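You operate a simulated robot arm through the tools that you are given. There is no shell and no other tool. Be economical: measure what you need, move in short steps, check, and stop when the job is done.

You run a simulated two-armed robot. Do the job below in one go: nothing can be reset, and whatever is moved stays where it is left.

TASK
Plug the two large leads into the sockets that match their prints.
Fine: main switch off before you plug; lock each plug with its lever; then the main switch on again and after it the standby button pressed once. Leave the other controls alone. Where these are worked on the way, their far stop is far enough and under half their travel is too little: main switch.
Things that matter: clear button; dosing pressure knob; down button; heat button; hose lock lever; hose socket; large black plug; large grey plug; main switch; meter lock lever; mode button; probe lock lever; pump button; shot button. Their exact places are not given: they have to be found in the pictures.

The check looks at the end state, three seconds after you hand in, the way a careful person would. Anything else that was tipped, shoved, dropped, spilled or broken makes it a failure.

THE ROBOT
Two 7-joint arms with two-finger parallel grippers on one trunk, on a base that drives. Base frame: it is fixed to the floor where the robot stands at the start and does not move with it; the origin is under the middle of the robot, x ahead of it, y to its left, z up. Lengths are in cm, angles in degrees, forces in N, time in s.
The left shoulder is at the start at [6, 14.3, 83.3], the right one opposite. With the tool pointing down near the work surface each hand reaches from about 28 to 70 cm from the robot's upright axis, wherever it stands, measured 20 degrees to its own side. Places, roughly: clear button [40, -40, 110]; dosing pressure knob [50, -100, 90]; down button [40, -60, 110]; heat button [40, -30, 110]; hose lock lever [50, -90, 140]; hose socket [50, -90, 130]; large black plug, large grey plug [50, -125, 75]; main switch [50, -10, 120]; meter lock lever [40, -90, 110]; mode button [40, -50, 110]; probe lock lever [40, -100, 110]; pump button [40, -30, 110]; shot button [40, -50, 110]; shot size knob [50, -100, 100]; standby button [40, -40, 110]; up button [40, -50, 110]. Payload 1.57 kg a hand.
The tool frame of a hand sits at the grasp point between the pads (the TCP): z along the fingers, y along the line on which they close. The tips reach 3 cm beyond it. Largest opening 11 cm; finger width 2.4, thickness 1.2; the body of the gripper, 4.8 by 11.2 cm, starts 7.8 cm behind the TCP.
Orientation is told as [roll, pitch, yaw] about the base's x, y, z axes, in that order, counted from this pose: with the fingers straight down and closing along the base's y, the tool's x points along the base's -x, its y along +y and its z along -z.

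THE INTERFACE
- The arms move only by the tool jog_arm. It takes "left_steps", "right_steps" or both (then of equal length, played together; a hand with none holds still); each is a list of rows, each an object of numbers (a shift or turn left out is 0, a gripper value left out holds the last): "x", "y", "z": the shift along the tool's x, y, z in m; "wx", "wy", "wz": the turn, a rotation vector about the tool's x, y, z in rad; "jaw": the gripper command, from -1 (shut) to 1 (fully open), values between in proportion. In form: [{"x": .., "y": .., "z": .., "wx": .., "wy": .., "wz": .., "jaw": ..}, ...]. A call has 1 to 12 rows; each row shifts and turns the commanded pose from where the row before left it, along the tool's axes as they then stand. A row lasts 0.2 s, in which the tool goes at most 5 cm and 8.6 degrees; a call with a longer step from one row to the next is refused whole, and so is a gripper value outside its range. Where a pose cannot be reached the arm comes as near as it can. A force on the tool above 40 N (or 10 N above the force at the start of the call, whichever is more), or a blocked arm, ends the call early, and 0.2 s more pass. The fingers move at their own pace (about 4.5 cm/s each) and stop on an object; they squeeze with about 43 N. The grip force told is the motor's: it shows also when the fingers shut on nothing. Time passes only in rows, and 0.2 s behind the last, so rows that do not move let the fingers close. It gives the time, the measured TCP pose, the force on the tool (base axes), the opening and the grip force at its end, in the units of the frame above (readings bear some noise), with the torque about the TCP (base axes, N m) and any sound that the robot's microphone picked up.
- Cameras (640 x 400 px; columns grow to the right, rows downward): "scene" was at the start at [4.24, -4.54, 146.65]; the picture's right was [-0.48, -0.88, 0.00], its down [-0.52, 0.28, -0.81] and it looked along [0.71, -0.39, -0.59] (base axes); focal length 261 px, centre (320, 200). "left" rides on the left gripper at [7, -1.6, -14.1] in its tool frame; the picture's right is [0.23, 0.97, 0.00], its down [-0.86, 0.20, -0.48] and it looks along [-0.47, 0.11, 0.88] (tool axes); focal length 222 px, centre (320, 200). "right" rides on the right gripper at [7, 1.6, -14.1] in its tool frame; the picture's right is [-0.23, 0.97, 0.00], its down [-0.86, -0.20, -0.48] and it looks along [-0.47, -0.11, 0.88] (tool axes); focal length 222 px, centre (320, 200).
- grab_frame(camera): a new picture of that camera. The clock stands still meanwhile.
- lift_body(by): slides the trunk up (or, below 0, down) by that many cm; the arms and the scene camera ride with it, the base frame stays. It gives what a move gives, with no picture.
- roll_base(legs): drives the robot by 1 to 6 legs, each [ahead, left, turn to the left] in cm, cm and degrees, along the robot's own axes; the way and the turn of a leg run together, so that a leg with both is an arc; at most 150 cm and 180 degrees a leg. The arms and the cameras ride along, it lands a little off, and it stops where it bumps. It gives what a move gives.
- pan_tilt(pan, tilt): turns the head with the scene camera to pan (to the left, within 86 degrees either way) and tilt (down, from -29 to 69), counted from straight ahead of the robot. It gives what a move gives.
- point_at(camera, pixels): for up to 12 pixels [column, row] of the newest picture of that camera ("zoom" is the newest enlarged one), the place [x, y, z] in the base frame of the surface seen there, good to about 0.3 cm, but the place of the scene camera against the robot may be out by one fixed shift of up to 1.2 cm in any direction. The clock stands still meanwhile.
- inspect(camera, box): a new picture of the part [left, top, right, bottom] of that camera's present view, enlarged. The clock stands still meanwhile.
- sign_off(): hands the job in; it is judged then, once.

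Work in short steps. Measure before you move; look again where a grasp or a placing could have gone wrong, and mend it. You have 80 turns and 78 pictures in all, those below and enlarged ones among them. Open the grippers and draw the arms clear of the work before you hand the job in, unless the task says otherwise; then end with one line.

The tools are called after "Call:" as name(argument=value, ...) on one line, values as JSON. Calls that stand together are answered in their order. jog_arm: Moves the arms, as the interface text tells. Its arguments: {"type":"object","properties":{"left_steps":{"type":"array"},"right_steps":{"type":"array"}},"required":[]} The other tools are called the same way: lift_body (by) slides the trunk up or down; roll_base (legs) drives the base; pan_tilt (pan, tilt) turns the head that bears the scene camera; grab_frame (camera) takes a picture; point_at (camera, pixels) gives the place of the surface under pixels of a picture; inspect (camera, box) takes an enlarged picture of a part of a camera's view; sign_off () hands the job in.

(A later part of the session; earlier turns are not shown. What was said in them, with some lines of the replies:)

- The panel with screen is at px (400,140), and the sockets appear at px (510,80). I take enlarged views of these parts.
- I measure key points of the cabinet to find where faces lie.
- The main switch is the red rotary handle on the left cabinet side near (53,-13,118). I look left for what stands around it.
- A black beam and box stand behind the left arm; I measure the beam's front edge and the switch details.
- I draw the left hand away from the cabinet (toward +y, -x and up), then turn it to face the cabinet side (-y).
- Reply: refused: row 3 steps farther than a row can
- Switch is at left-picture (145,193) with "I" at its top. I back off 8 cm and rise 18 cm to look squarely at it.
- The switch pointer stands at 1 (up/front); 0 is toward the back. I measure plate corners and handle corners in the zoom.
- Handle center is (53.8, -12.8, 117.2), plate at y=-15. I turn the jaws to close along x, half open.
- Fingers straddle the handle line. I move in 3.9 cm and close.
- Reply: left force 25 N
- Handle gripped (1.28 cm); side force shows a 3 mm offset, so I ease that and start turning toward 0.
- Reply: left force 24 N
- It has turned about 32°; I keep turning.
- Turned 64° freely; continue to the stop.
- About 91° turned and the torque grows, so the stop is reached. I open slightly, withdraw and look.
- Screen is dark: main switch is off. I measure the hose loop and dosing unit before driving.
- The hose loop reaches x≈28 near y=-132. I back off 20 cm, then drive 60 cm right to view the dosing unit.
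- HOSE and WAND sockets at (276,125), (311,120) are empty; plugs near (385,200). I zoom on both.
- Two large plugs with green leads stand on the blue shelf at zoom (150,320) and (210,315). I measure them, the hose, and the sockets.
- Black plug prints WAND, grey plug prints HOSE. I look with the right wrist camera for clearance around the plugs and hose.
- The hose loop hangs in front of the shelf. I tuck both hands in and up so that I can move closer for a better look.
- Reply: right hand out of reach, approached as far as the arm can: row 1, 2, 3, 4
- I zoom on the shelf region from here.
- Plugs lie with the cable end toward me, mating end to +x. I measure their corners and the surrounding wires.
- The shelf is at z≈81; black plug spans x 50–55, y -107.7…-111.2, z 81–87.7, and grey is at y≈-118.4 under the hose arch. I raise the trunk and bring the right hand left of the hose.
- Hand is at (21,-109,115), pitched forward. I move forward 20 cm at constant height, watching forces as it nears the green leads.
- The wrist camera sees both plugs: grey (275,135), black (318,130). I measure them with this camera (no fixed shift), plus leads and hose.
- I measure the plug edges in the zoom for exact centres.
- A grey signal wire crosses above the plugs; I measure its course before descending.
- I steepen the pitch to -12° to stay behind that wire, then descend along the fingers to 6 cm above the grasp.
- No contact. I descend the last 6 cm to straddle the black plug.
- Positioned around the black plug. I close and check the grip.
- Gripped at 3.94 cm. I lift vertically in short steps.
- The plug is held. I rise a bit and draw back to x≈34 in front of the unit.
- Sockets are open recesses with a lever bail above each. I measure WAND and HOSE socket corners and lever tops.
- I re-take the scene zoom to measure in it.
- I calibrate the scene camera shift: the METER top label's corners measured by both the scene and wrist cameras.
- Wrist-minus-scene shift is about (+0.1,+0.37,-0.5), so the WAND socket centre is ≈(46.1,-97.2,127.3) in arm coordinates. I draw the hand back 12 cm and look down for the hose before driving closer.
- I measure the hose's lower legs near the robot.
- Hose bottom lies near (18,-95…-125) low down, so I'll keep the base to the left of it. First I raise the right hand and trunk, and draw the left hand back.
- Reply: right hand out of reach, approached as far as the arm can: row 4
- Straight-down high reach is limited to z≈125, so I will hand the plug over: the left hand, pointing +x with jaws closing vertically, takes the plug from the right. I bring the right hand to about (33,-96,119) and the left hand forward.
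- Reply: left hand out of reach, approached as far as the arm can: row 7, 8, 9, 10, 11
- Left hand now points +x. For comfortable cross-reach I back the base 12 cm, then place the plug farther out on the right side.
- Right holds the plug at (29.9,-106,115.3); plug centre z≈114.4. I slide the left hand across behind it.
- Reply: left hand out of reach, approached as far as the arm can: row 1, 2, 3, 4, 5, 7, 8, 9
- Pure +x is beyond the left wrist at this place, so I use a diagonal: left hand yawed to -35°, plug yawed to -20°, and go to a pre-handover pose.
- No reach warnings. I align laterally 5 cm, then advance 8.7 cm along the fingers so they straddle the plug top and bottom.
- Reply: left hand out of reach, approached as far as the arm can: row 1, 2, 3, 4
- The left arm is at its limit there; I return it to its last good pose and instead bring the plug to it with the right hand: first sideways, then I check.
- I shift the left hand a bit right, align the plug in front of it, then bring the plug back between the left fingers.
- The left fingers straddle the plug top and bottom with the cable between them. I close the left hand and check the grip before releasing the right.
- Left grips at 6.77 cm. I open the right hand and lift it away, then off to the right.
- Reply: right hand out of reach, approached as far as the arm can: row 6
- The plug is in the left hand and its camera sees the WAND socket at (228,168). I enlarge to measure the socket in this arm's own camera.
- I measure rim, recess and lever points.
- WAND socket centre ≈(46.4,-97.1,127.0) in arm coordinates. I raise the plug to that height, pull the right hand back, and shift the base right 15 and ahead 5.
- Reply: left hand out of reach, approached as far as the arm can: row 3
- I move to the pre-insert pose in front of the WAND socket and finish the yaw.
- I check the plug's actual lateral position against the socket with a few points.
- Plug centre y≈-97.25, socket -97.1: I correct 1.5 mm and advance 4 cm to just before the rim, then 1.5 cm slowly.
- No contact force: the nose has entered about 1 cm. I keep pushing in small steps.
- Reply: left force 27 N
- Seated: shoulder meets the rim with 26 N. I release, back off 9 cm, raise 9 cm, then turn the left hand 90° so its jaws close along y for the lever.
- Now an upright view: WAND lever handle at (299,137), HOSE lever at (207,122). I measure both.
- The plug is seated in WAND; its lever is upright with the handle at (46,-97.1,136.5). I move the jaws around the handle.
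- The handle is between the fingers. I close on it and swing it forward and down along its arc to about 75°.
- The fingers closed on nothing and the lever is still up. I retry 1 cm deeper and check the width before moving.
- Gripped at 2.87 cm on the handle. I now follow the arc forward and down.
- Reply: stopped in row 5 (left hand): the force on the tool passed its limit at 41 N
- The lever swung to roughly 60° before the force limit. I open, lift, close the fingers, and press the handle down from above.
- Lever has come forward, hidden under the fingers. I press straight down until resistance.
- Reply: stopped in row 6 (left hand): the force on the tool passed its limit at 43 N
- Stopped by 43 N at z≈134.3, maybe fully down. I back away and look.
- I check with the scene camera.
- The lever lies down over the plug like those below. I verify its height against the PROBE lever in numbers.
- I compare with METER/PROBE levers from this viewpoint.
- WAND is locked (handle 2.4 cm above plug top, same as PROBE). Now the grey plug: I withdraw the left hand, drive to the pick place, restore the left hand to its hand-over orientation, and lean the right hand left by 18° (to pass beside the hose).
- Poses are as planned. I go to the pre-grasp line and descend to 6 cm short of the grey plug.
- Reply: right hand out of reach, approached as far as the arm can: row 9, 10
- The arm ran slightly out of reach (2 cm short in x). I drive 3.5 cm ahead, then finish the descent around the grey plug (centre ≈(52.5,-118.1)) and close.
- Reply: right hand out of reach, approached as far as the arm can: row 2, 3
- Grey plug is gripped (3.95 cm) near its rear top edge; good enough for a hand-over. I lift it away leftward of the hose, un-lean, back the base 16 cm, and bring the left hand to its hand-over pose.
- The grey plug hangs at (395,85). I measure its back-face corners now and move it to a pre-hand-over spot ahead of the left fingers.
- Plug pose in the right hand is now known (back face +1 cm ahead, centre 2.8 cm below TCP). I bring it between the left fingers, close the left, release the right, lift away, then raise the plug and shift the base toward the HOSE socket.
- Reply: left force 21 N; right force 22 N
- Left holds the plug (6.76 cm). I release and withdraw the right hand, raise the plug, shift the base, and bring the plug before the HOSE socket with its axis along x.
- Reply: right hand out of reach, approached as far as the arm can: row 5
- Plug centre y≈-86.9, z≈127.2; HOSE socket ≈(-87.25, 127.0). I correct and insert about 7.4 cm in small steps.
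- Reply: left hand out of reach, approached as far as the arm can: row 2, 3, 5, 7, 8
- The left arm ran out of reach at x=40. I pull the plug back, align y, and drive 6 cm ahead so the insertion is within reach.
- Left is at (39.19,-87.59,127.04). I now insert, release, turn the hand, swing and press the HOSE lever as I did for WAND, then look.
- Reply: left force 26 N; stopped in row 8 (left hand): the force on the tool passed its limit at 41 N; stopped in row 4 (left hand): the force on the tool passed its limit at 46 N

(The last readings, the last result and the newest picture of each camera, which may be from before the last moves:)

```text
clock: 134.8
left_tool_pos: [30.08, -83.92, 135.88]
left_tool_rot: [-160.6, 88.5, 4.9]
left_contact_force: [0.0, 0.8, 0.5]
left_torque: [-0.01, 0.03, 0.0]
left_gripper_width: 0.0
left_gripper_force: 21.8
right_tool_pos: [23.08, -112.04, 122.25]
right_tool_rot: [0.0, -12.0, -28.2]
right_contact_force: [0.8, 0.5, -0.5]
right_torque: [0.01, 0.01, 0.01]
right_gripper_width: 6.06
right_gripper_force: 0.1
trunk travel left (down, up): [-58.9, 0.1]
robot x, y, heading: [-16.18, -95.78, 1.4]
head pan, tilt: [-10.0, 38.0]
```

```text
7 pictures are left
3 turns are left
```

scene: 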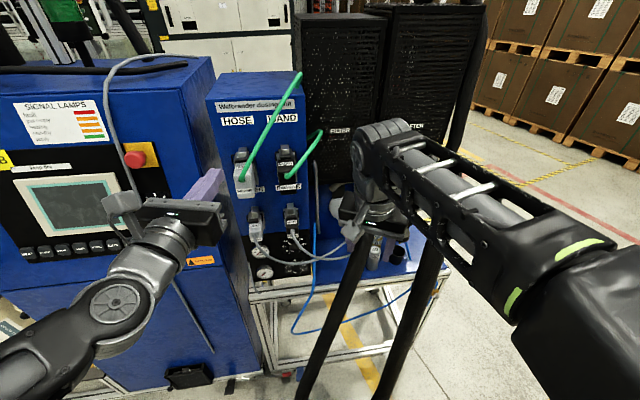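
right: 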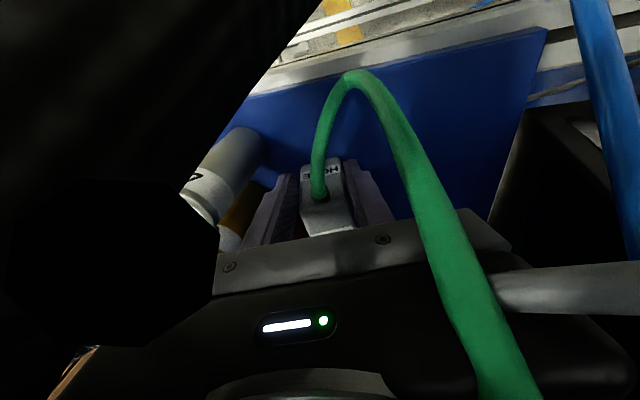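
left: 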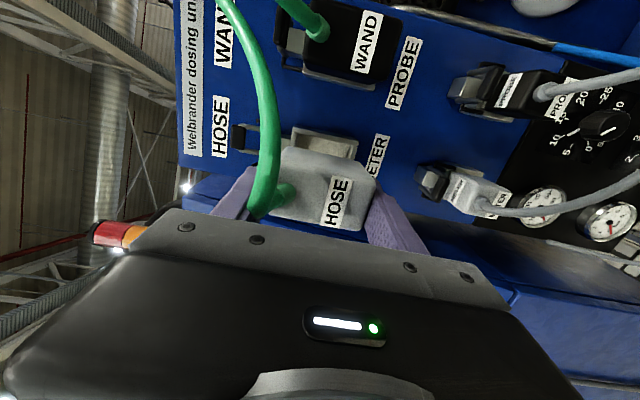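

HOSE plug is in and its lever came down to the same stop as WAND. Now I drive back to the cabinet: back off, left 96 cm, lower the trunk, reorient the left hand to face -y and pitch the right hand (closed) for the button, then go ahead.

Call:
roll_base(legs=[[-10, 0, -1.6], [0, 96, 0]])

Call:
lift_body(by=-15.8)

Call:
jog_arm(left_steps=[{"wz": 0.143}, {"wz": 0.143}, {"wz": 0.143}, {"wz": 0.143}, {"wz": 0.143}, {"wz": 0.143}, {"wz": 0.143}, {"wz": 0.143}, {"wz": 0.143}, {"wz": 0.143}, {"wz": 0.141}, {}], right_steps=[{"wx": -0.0257, "wz": -0.121, "jaw": -1}, {"wx": -0.0257, "wz": -0.121}, {"wx": -0.0257, "wz": -0.121}, {"wx": -0.0257, "wz": -0.121}, {"wy": -0.132}, {"wy": -0.132}, {"wy": -0.132}, {"wy": -0.132}, {"wy": -0.132}, {}, {}, {}])

Call:
jog_arm(left_steps=[{"wy": 0.131, "jaw": -0.4}, {"wy": 0.131}, {"wy": 0.131}, {"wy": 0.131}, {"wy": 0.131}, {"wy": 0.131}, {"wy": 0.131}, {"wy": 0.131}, {"wy": 0.131}, {"wy": 0.131}, {}], right_steps=[{"x": -0.0012, "y": -0.0367, "z": -0.0141}, {"x": -0.0012, "y": -0.0367, "z": -0.0141}, {"x": -0.0012, "y": -0.0367, "z": -0.0141}, {"x": -0.0012, "y": -0.0367, "z": -0.0141}, {"x": -0.0012, "y": -0.0367, "z": -0.0141}, {"x": -0.0012, "y": -0.0367, "z": -0.0141}, {}, {}, {}, {}, {}])

Call:
roll_base(legs=[[26, 0, 0]])

Call:
pan_tilt(pan=-20, tilt=36)

Call:
grab_frame(camera="scene")

Call:
grab_frame(camera="left")

Call:
grab_frame(camera="right")

```text
clock: 140.6
left_tool_pos: [19.62, 12.57, 136.01]
left_tool_rot: [-162.8, 88.3, 2.2]
left_contact_force: [-0.3, 0.8, -0.8]
left_torque: [-0.01, 0.01, -0.02]
left_gripper_width: 0.0
left_gripper_force: 21.2
right_tool_pos: [12.45, -15.55, 122.28]
right_tool_rot: [0.1, -12.1, -28.9]
right_contact_force: [-0.3, -0.2, -0.1]
right_torque: [-0.02, 0.02, -0.01]
right_gripper_width: 6.04
right_gripper_force: 0.0
trunk travel left (down, up): [-58.9, 0.1]
robot x, y, heading: [-26.44, 1.07, 0.8]
head pan, tilt: [-10.0, 38.0]
```

```text
clock: 142.4
left_tool_pos: [19.77, 12.53, 120.13]
left_tool_rot: [-162.1, 88.3, 2.7]
left_contact_force: [-0.1, 0.3, -0.7]
left_torque: [0.02, 0.02, 0.05]
left_gripper_width: 0.0
left_gripper_force: 21.2
right_tool_pos: [12.5, -15.61, 106.42]
right_tool_rot: [-0.1, -12.0, -28.9]
right_contact_force: [0.1, -0.7, 0.0]
right_torque: [0.03, 0.02, 0.01]
right_gripper_width: 6.05
right_gripper_force: 0.0
trunk travel left (down, up): [-43.1, 15.9]
robot x, y, heading: [-26.25, 0.87, 0.9]
head pan, tilt: [-10.0, 38.0]
```

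```text
clock: 145.0
left_tool_pos: [19.73, 12.42, 120.07]
left_tool_rot: [-91.6, -0.6, 74.8]
left_contact_force: [1.1, -0.8, 0.4]
left_torque: [0.01, 0.01, 0.0]
left_gripper_width: 0.0
left_gripper_force: 20.9
right_tool_pos: [12.35, -15.56, 106.45]
right_tool_rot: [0.0, -49.8, -0.5]
right_contact_force: [0.0, -0.2, 0.0]
right_torque: [0.02, 0.01, 0.02]
right_gripper_width: 0.01
right_gripper_force: 21.3
trunk travel left (down, up): [-43.1, 15.9]
robot x, y, heading: [-26.79, 1.04, 1.0]
head pan, tilt: [-10.0, 38.0]
```

```text
clock: 147.4
left_tool_pos: [19.67, 12.5, 120.21]
left_tool_rot: [-89.9, -1.7, -0.3]
left_contact_force: [-0.6, -0.5, -0.8]
left_torque: [0.01, -0.04, -0.02]
left_gripper_width: 3.28
left_gripper_force: 0.0
right_tool_pos: [6.07, -37.52, 112.6]
right_tool_rot: [0.0, -49.9, -0.4]
right_contact_force: [0.2, -1.3, 0.3]
right_torque: [0.02, -0.03, -0.02]
right_gripper_width: 0.03
right_gripper_force: 21.9
trunk travel left (down, up): [-43.1, 15.9]
robot x, y, heading: [-26.28, 1.01, 0.9]
head pan, tilt: [-10.0, 38.0]
```

```text
clock: 149.2
left_tool_pos: [45.54, 13.11, 120.15]
left_tool_rot: [-89.8, -1.6, 0.0]
left_contact_force: [0.6, 0.3, -0.1]
left_torque: [-0.01, 0.0, -0.03]
left_gripper_width: 3.31
left_gripper_force: 0.0
right_tool_pos: [32.03, -36.99, 112.46]
right_tool_rot: [0.0, -49.8, -0.3]
right_contact_force: [1.1, -0.3, 0.4]
right_torque: [-0.01, 0.0, 0.0]
right_gripper_width: 0.0
right_gripper_force: 20.7
trunk travel left (down, up): [-43.1, 15.9]
robot x, y, heading: [-0.97, 1.55, 1.0]
head pan, tilt: [-10.0, 38.0]
```

```text
clock: 149.9
left_tool_pos: [45.36, 13.05, 120.23]
left_tool_rot: [-89.8, -1.7, 0.0]
left_contact_force: [0.4, 0.9, 0.1]
left_torque: [-0.02, 0.02, 0.01]
left_gripper_width: 3.28
left_gripper_force: 0.1
right_tool_pos: [31.85, -37.05, 112.49]
right_tool_rot: [0.0, -49.9, -0.3]
right_contact_force: [0.0, -0.7, -0.3]
right_torque: [-0.01, -0.01, 0.02]
right_gripper_width: 0.0
right_gripper_force: 21.4
trunk travel left (down, up): [-43.1, 15.9]
robot x, y, heading: [-0.94, 1.21, 1.0]
head pan, tilt: [-20.0, 36.0]
```

```text
6 pictures are left
```

scene: 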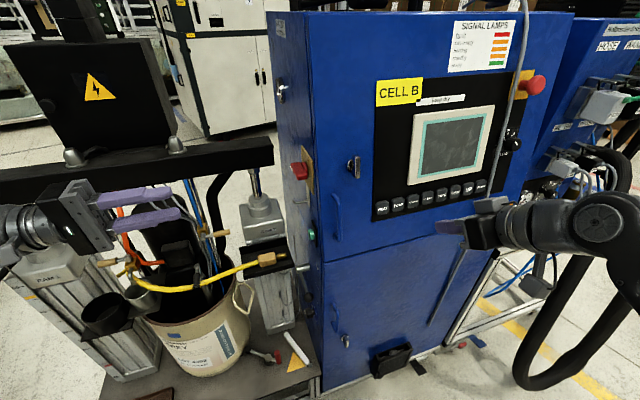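

```text
5 pictures are left
```

left: 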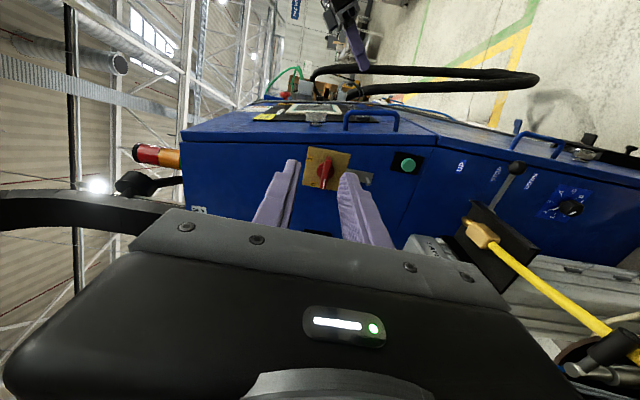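

```text
4 pictures are left
2 turns are left
```

right: 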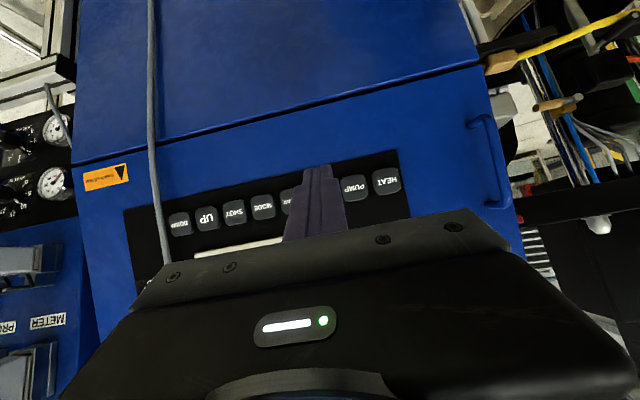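

The switch (handle horizontal at 0) is ahead of the left hand, and the closed right fingers point at the STANDBY button between PUMP (355,187) and CLEAR (287,200). I measure the buttons and turn the main switch back to 1 with the left hand.

Call:
point_at(camera="right", pixels=[[387, 181], [355, 187], [287, 200], [263, 206], [235, 211], [355, 193], [317, 170]])

Call:
point_at(camera="left", pixels=[[325, 172], [322, 184], [327, 162], [309, 168], [347, 168]])

Call:
jog_arm(left_steps=[{"x": -0.043, "y": 0.016}, {"x": -0.043, "y": 0.0164}, {"z": 0.04}, {"z": 0.04}, {"z": 0.04}, {"z": 0.04}, {"z": 0.04}, {"z": 0.02}, {"z": 0.0195}, {}])

Call:
jog_arm(left_steps=[{"jaw": -1}, {}, {}, {}, {}])

Call:
jog_arm(left_steps=[{"wz": 0.14}, {"wz": 0.14}, {"wz": 0.14}, {"wz": 0.14}, {}])

Call:
jog_arm(left_steps=[{"wz": 0.14}, {"wz": 0.14}, {"wz": 0.14}, {"wz": 0.14}, {}])

Call:
jog_arm(left_steps=[{"wz": 0.13}, {"wz": 0.13}, {"wz": 0.13}, {"wz": 0.09}, {}])

Call:
jog_arm(left_steps=[{"jaw": -0.2}, {}, {}, {"z": -0.04}, {"z": -0.04}, {"z": -0.04}, {"y": -0.04}, {"y": -0.04}, {}])

Call:
inspect(camera="scene", box=[270, 60, 550, 235])

```text
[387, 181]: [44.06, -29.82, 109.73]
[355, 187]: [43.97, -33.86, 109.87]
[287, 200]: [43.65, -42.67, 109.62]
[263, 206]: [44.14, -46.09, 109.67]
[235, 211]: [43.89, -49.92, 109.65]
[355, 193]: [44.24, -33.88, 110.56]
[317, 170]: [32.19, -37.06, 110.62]
```

```text
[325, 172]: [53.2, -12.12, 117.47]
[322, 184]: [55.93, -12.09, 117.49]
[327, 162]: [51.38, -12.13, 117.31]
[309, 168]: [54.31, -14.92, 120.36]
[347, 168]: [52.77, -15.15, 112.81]
```

```text
clock: 152.1
left_tool_pos: [54.07, 8.98, 117.2]
left_tool_rot: [-90.0, -1.8, 0.3]
left_contact_force: [1.2, -0.3, 0.0]
left_torque: [-0.01, -0.03, 0.02]
left_gripper_width: 3.3
left_gripper_force: 0.1
left hand out of reach, approached as far as the arm can: row 4, 5, 6, 7, 8, 9
right_tool_pos: [31.98, -37.04, 112.46]
right_tool_rot: [0.0, -49.9, -0.3]
right_contact_force: [-0.3, -0.1, -0.5]
right_torque: [0.02, 0.01, 0.02]
right_gripper_width: 0.0
right_gripper_force: 21.1
trunk travel left (down, up): [-43.1, 15.9]
robot x, y, heading: [-1.27, 1.53, 1.1]
head pan, tilt: [-20.0, 36.0]
```

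```text
clock: 153.3
left_tool_pos: [54.17, 9.13, 117.23]
left_tool_rot: [-90.0, -1.6, 0.2]
left_contact_force: [-0.2, -0.3, 0.3]
left_torque: [-0.04, 0.02, 0.04]
left_gripper_width: 0.0
left_gripper_force: 22.0
right_tool_pos: [31.9, -36.96, 112.44]
right_tool_rot: [0.0, -49.9, -0.4]
right_contact_force: [-0.3, -0.5, -0.7]
right_torque: [0.01, -0.02, 0.01]
right_gripper_width: 0.0
right_gripper_force: 21.5
trunk travel left (down, up): [-43.1, 15.9]
robot x, y, heading: [-0.83, 1.95, 1.0]
head pan, tilt: [-20.0, 36.0]
```

```text
clock: 154.5
left_tool_pos: [54.19, 9.21, 117.3]
left_tool_rot: [-90.1, -33.8, 0.4]
left_contact_force: [0.4, -0.5, 0.0]
left_torque: [0.0, 0.04, -0.02]
left_gripper_width: 0.0
left_gripper_force: 21.2
right_tool_pos: [31.89, -37.02, 112.45]
right_tool_rot: [0.0, -49.8, -0.3]
right_contact_force: [0.5, 1.0, -0.1]
right_torque: [-0.02, -0.02, -0.03]
right_gripper_width: 0.03
right_gripper_force: 21.0
trunk travel left (down, up): [-43.1, 15.9]
robot x, y, heading: [-0.74, 1.58, 1.0]
head pan, tilt: [-20.0, 36.0]
```

```text
clock: 155.7
left_tool_pos: [54.07, 9.27, 117.28]
left_tool_rot: [-89.9, -65.9, -0.1]
left_contact_force: [-0.6, -0.4, -1.0]
left_torque: [0.01, -0.02, -0.03]
left_gripper_width: 0.02
left_gripper_force: 21.4
right_tool_pos: [32.02, -36.95, 112.5]
right_tool_rot: [0.0, -49.9, -0.3]
right_contact_force: [-0.6, 0.3, 0.2]
right_torque: [-0.06, -0.02, -0.03]
right_gripper_width: 0.0
right_gripper_force: 21.0
trunk travel left (down, up): [-43.1, 15.9]
robot x, y, heading: [-0.77, 1.25, 1.2]
head pan, tilt: [-20.0, 36.0]
```

```text
clock: 156.9
left_tool_pos: [54.22, 9.25, 117.46]
left_tool_rot: [90.8, -86.6, 179.6]
left_contact_force: [0.2, -0.1, 0.8]
left_torque: [0.04, 0.0, 0.0]
left_gripper_width: 0.0
left_gripper_force: 21.2
right_tool_pos: [31.86, -37.0, 112.5]
right_tool_rot: [-0.1, -49.9, -0.4]
right_contact_force: [-0.5, -0.4, -0.2]
right_torque: [-0.05, 0.01, -0.01]
right_gripper_width: 0.01
right_gripper_force: 21.4
trunk travel left (down, up): [-43.1, 15.9]
robot x, y, heading: [-0.78, 1.38, 1.2]
head pan, tilt: [-20.0, 36.0]
```

```text
clock: 158.9
left_tool_pos: [46.74, 19.38, 117.15]
left_tool_rot: [89.0, -86.7, -178.9]
left_contact_force: [-0.4, -0.6, -1.2]
left_torque: [0.03, -0.02, 0.0]
left_gripper_width: 4.41
left_gripper_force: 0.1
left hand out of reach, approached as far as the arm can: row 6
right_tool_pos: [31.87, -36.94, 112.54]
right_tool_rot: [0.0, -49.8, -0.4]
right_contact_force: [0.4, -0.4, 0.1]
right_torque: [0.0, 0.0, -0.01]
right_gripper_width: 0.0
right_gripper_force: 21.3
trunk travel left (down, up): [-43.1, 15.9]
robot x, y, heading: [-0.97, 1.58, 0.9]
head pan, tilt: [-20.0, 36.0]
```

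```text
2.29 times, centred on (410, 148) of scene
1 turns are left
```

zoom: 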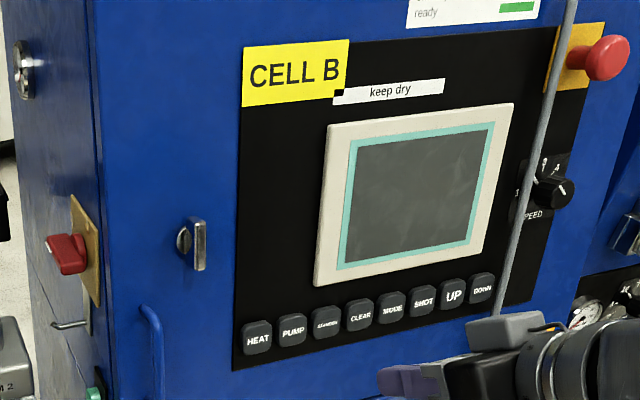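

Last turn: the left arm can't extend further in -y from its present configuration, so I carry the hand in by driving the base 22 cm right. Then I grip, turn the switch to 1, release, withdraw, press STANDBY (≈(43.9,-38.3,110)) with the right hand, draw clear and hand in.

Call:
jog_arm(left_steps=[{"wz": -0.136, "jaw": -0.4}, {"wz": -0.136}, {"wz": -0.136}, {"wz": -0.136}, {"wz": -0.136}, {"wz": -0.136}, {"wz": -0.136}, {"wz": -0.136}, {"wz": -0.136}, {"wz": -0.136}, {"wz": -0.136}, {"wz": -0.13}])

Call:
jog_arm(left_steps=[{"x": -0.035}, {"x": -0.035}, {"z": 0.042}, {"z": 0.042}, {}])

Call:
roll_base(legs=[[0, -21.9, 0]])

Call:
jog_arm(left_steps=[{"jaw": -1}, {}, {}, {}, {}])

Call:
jog_arm(left_steps=[{"wz": 0.14}, {"wz": 0.14}, {"wz": 0.14}, {"wz": 0.14}, {}])

Call:
jog_arm(left_steps=[{"wz": 0.14}, {"wz": 0.14}, {"wz": 0.14}, {"wz": 0.14}, {}])

Call:
jog_arm(left_steps=[{"wz": 0.13}, {"wz": 0.13}, {"wz": 0.13}, {"wz": 0.09}, {}])

Call:
jog_arm(left_steps=[{"jaw": -0.2}, {}, {}, {"z": -0.04}, {"z": -0.04}, {"z": -0.04}, {}, {}, {}, {}], right_steps=[{}, {}, {}, {"x": 0.0023, "y": 0.0412, "z": 0.0019}, {"x": 0.0023, "y": 0.0412, "z": 0.0019}, {"x": 0.0023, "y": 0.0412, "z": 0.0019}, {"x": 0.0023, "y": 0.0412, "z": 0.0019}, {"x": 0.0023, "y": 0.0412, "z": 0.0019}, {}, {}])

Call:
jog_arm(right_steps=[{"x": -0.0225, "z": 0.0268}, {"x": -0.0225, "z": 0.0268}, {"x": -0.0051, "z": 0.0061}, {"x": -0.0051, "z": 0.0061}, {"x": -0.0051, "z": 0.0061}, {"x": -0.0051, "z": 0.0061}])

Call:
jog_arm(right_steps=[{"x": 0.0257, "z": -0.0306}, {"x": 0.0257, "z": -0.0306}, {"x": 0.0257, "z": -0.0306}, {"jaw": 1}, {}, {}, {}], left_steps=[{}, {}, {}, {"jaw": 0.5}, {}, {}, {}])

Call:
sign_off()

```text
clock: 161.5
left_tool_pos: [46.61, 19.41, 117.09]
left_tool_rot: [-89.9, 0.0, 0.1]
left_contact_force: [0.6, 0.1, 0.3]
left_torque: [0.02, -0.01, -0.01]
left_gripper_width: 3.31
left_gripper_force: 0.1
right_tool_pos: [31.89, -36.96, 112.62]
right_tool_rot: [0.0, -49.9, -0.4]
right_contact_force: [0.6, -0.1, -0.1]
right_torque: [0.0, 0.03, -0.03]
right_gripper_width: 0.0
right_gripper_force: 21.2
trunk travel left (down, up): [-43.1, 15.9]
robot x, y, heading: [-0.41, 1.68, 1.0]
head pan, tilt: [-20.0, 36.0]
```

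```text
clock: 162.7
left_tool_pos: [53.61, 11.15, 117.34]
left_tool_rot: [-89.9, -0.2, 0.0]
left_contact_force: [-1.4, 0.2, 0.3]
left_torque: [-0.03, 0.01, 0.0]
left_gripper_width: 3.3
left_gripper_force: 0.0
right_tool_pos: [32.02, -37.01, 112.37]
right_tool_rot: [0.0, -49.9, -0.2]
right_contact_force: [-0.5, 0.0, 0.0]
right_torque: [-0.02, 0.04, -0.03]
right_gripper_width: 0.0
right_gripper_force: 21.3
trunk travel left (down, up): [-43.1, 15.9]
robot x, y, heading: [-1.04, 1.68, 1.3]
head pan, tilt: [-20.0, 36.0]
```

```text
clock: 164.4
left_tool_pos: [54.07, -10.79, 117.2]
left_tool_rot: [-89.9, -0.3, 0.0]
left_contact_force: [-0.2, -0.5, 0.3]
left_torque: [0.03, -0.04, 0.02]
left_gripper_width: 3.29
left_gripper_force: 0.1
right_tool_pos: [32.34, -59.0, 112.39]
right_tool_rot: [0.0, -49.9, -0.2]
right_contact_force: [0.2, -0.1, 0.5]
right_torque: [0.03, -0.01, 0.01]
right_gripper_width: 0.0
right_gripper_force: 21.1
trunk travel left (down, up): [-43.1, 15.9]
robot x, y, heading: [-0.77, -20.19, 1.0]
head pan, tilt: [-20.0, 36.0]
```

```text
clock: 165.6
left_tool_pos: [54.11, -10.77, 117.19]
left_tool_rot: [-90.0, -0.1, 0.0]
left_contact_force: [-1.3, 0.2, -1.2]
left_torque: [-0.25, 0.18, 0.09]
left_gripper_width: 1.3
left_gripper_force: 29.5
right_tool_pos: [32.29, -58.88, 112.49]
right_tool_rot: [0.0, -49.9, -0.3]
right_contact_force: [-0.8, -0.8, 0.1]
right_torque: [-0.03, 0.02, -0.01]
right_gripper_width: 0.0
right_gripper_force: 21.2
trunk travel left (down, up): [-43.1, 15.9]
robot x, y, heading: [-0.37, -19.9, 1.0]
head pan, tilt: [-20.0, 36.0]
```

```text
clock: 166.8
left_tool_pos: [54.09, -10.67, 117.24]
left_tool_rot: [-89.9, -32.4, -0.1]
left_contact_force: [4.4, 0.5, 5.2]
left_torque: [0.29, -0.05, -0.57]
left_gripper_width: 1.29
left_gripper_force: 29.5
right_tool_pos: [32.3, -58.75, 112.53]
right_tool_rot: [0.0, -49.8, -0.3]
right_contact_force: [-0.4, 0.4, 0.1]
right_torque: [0.01, 0.0, 0.04]
right_gripper_width: 0.0
right_gripper_force: 21.0
trunk travel left (down, up): [-43.1, 15.9]
robot x, y, heading: [-0.58, -20.31, 1.3]
head pan, tilt: [-20.0, 36.0]
```

```text
clock: 168.0
left_tool_pos: [54.07, -10.77, 117.38]
left_tool_rot: [-90.0, -64.5, 0.0]
left_contact_force: [4.8, 1.1, 13.2]
left_torque: [0.38, -0.1, -0.2]
left_gripper_width: 1.29
left_gripper_force: 29.8
right_tool_pos: [32.24, -58.89, 112.52]
right_tool_rot: [0.1, -49.9, -0.3]
right_contact_force: [-0.1, 1.2, 0.2]
right_torque: [0.0, 0.03, 0.01]
right_gripper_width: 0.0
right_gripper_force: 21.6
trunk travel left (down, up): [-43.1, 15.9]
robot x, y, heading: [-0.51, -20.39, 1.2]
head pan, tilt: [-20.0, 36.0]
```

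```text
clock: 169.2
left_tool_pos: [53.99, -10.65, 117.31]
left_tool_rot: [90.8, -88.0, 179.3]
left_contact_force: [-0.7, 2.0, 17.3]
left_torque: [-0.35, 0.7, 0.24]
left_gripper_width: 1.36
left_gripper_force: 29.9
right_tool_pos: [32.33, -58.78, 112.58]
right_tool_rot: [0.0, -49.9, -0.4]
right_contact_force: [0.5, -0.5, 0.5]
right_torque: [0.01, -0.04, 0.0]
right_gripper_width: 0.0
right_gripper_force: 21.8
trunk travel left (down, up): [-43.1, 15.9]
robot x, y, heading: [-0.49, -20.66, 1.3]
head pan, tilt: [-20.0, 36.0]
```

```text
clock: 171.4
left_tool_pos: [54.15, -1.77, 117.1]
left_tool_rot: [88.5, -88.0, -178.4]
left_contact_force: [0.8, 0.0, -0.3]
left_torque: [0.04, 0.01, -0.03]
left_gripper_width: 4.39
left_gripper_force: 0.0
left hand out of reach, approached as far as the arm can: row 6
right_tool_pos: [32.36, -38.09, 111.16]
right_tool_rot: [0.0, -49.8, -0.4]
right_contact_force: [0.2, 0.1, -0.4]
right_torque: [-0.01, -0.05, 0.02]
right_gripper_width: 0.01
right_gripper_force: 21.1
trunk travel left (down, up): [-43.1, 15.9]
robot x, y, heading: [-0.55, -20.26, 1.4]
head pan, tilt: [-20.0, 36.0]
```

```text
clock: 172.8
left_tool_pos: [53.67, -1.94, 117.36]
left_tool_rot: [89.6, -87.9, -179.7]
left_contact_force: [0.3, -0.1, 0.1]
left_torque: [-0.01, 0.0, -0.01]
left_gripper_width: 4.39
left_gripper_force: 0.0
right_tool_pos: [41.9, -38.23, 111.17]
right_tool_rot: [-0.1, -49.4, -0.3]
right_contact_force: [-30.8, -1.3, 11.1]
right_torque: [0.08, 0.01, -0.03]
right_gripper_width: 0.0
right_gripper_force: 20.5
trunk travel left (down, up): [-43.1, 15.9]
robot x, y, heading: [-0.24, -20.1, 1.2]
head pan, tilt: [-20.0, 36.0]
heard: click
stopped in row 6 (right hand): the force on the tool passed its limit at 45 N (the readings are from after the stop); the commanded pose is now the measured one
```

```text
clock: 174.4
left_tool_pos: [54.12, -1.87, 117.1]
left_tool_rot: [88.5, -88.2, -178.5]
left_contact_force: [-0.2, 0.6, 0.5]
left_torque: [-0.04, 0.0, 0.03]
left_gripper_width: 8.25
left_gripper_force: 0.2
right_tool_pos: [30.17, -38.16, 111.07]
right_tool_rot: [-0.1, -49.3, -0.5]
right_contact_force: [0.0, -0.1, -0.2]
right_torque: [-0.01, 0.0, 0.01]
right_gripper_width: 8.58
right_gripper_force: 0.0
trunk travel left (down, up): [-43.1, 15.9]
robot x, y, heading: [-0.55, -20.04, 1.2]
head pan, tilt: [-20.0, 36.0]
```

```text
The job is handed in.
```

I plugged in and locked both large leads, turned the main switch back on and pressed standby once (one click heard). I ran out of turns to photograph the end state, so the switch, the button and the HOSE lever are judged mainly from force, position and sound.
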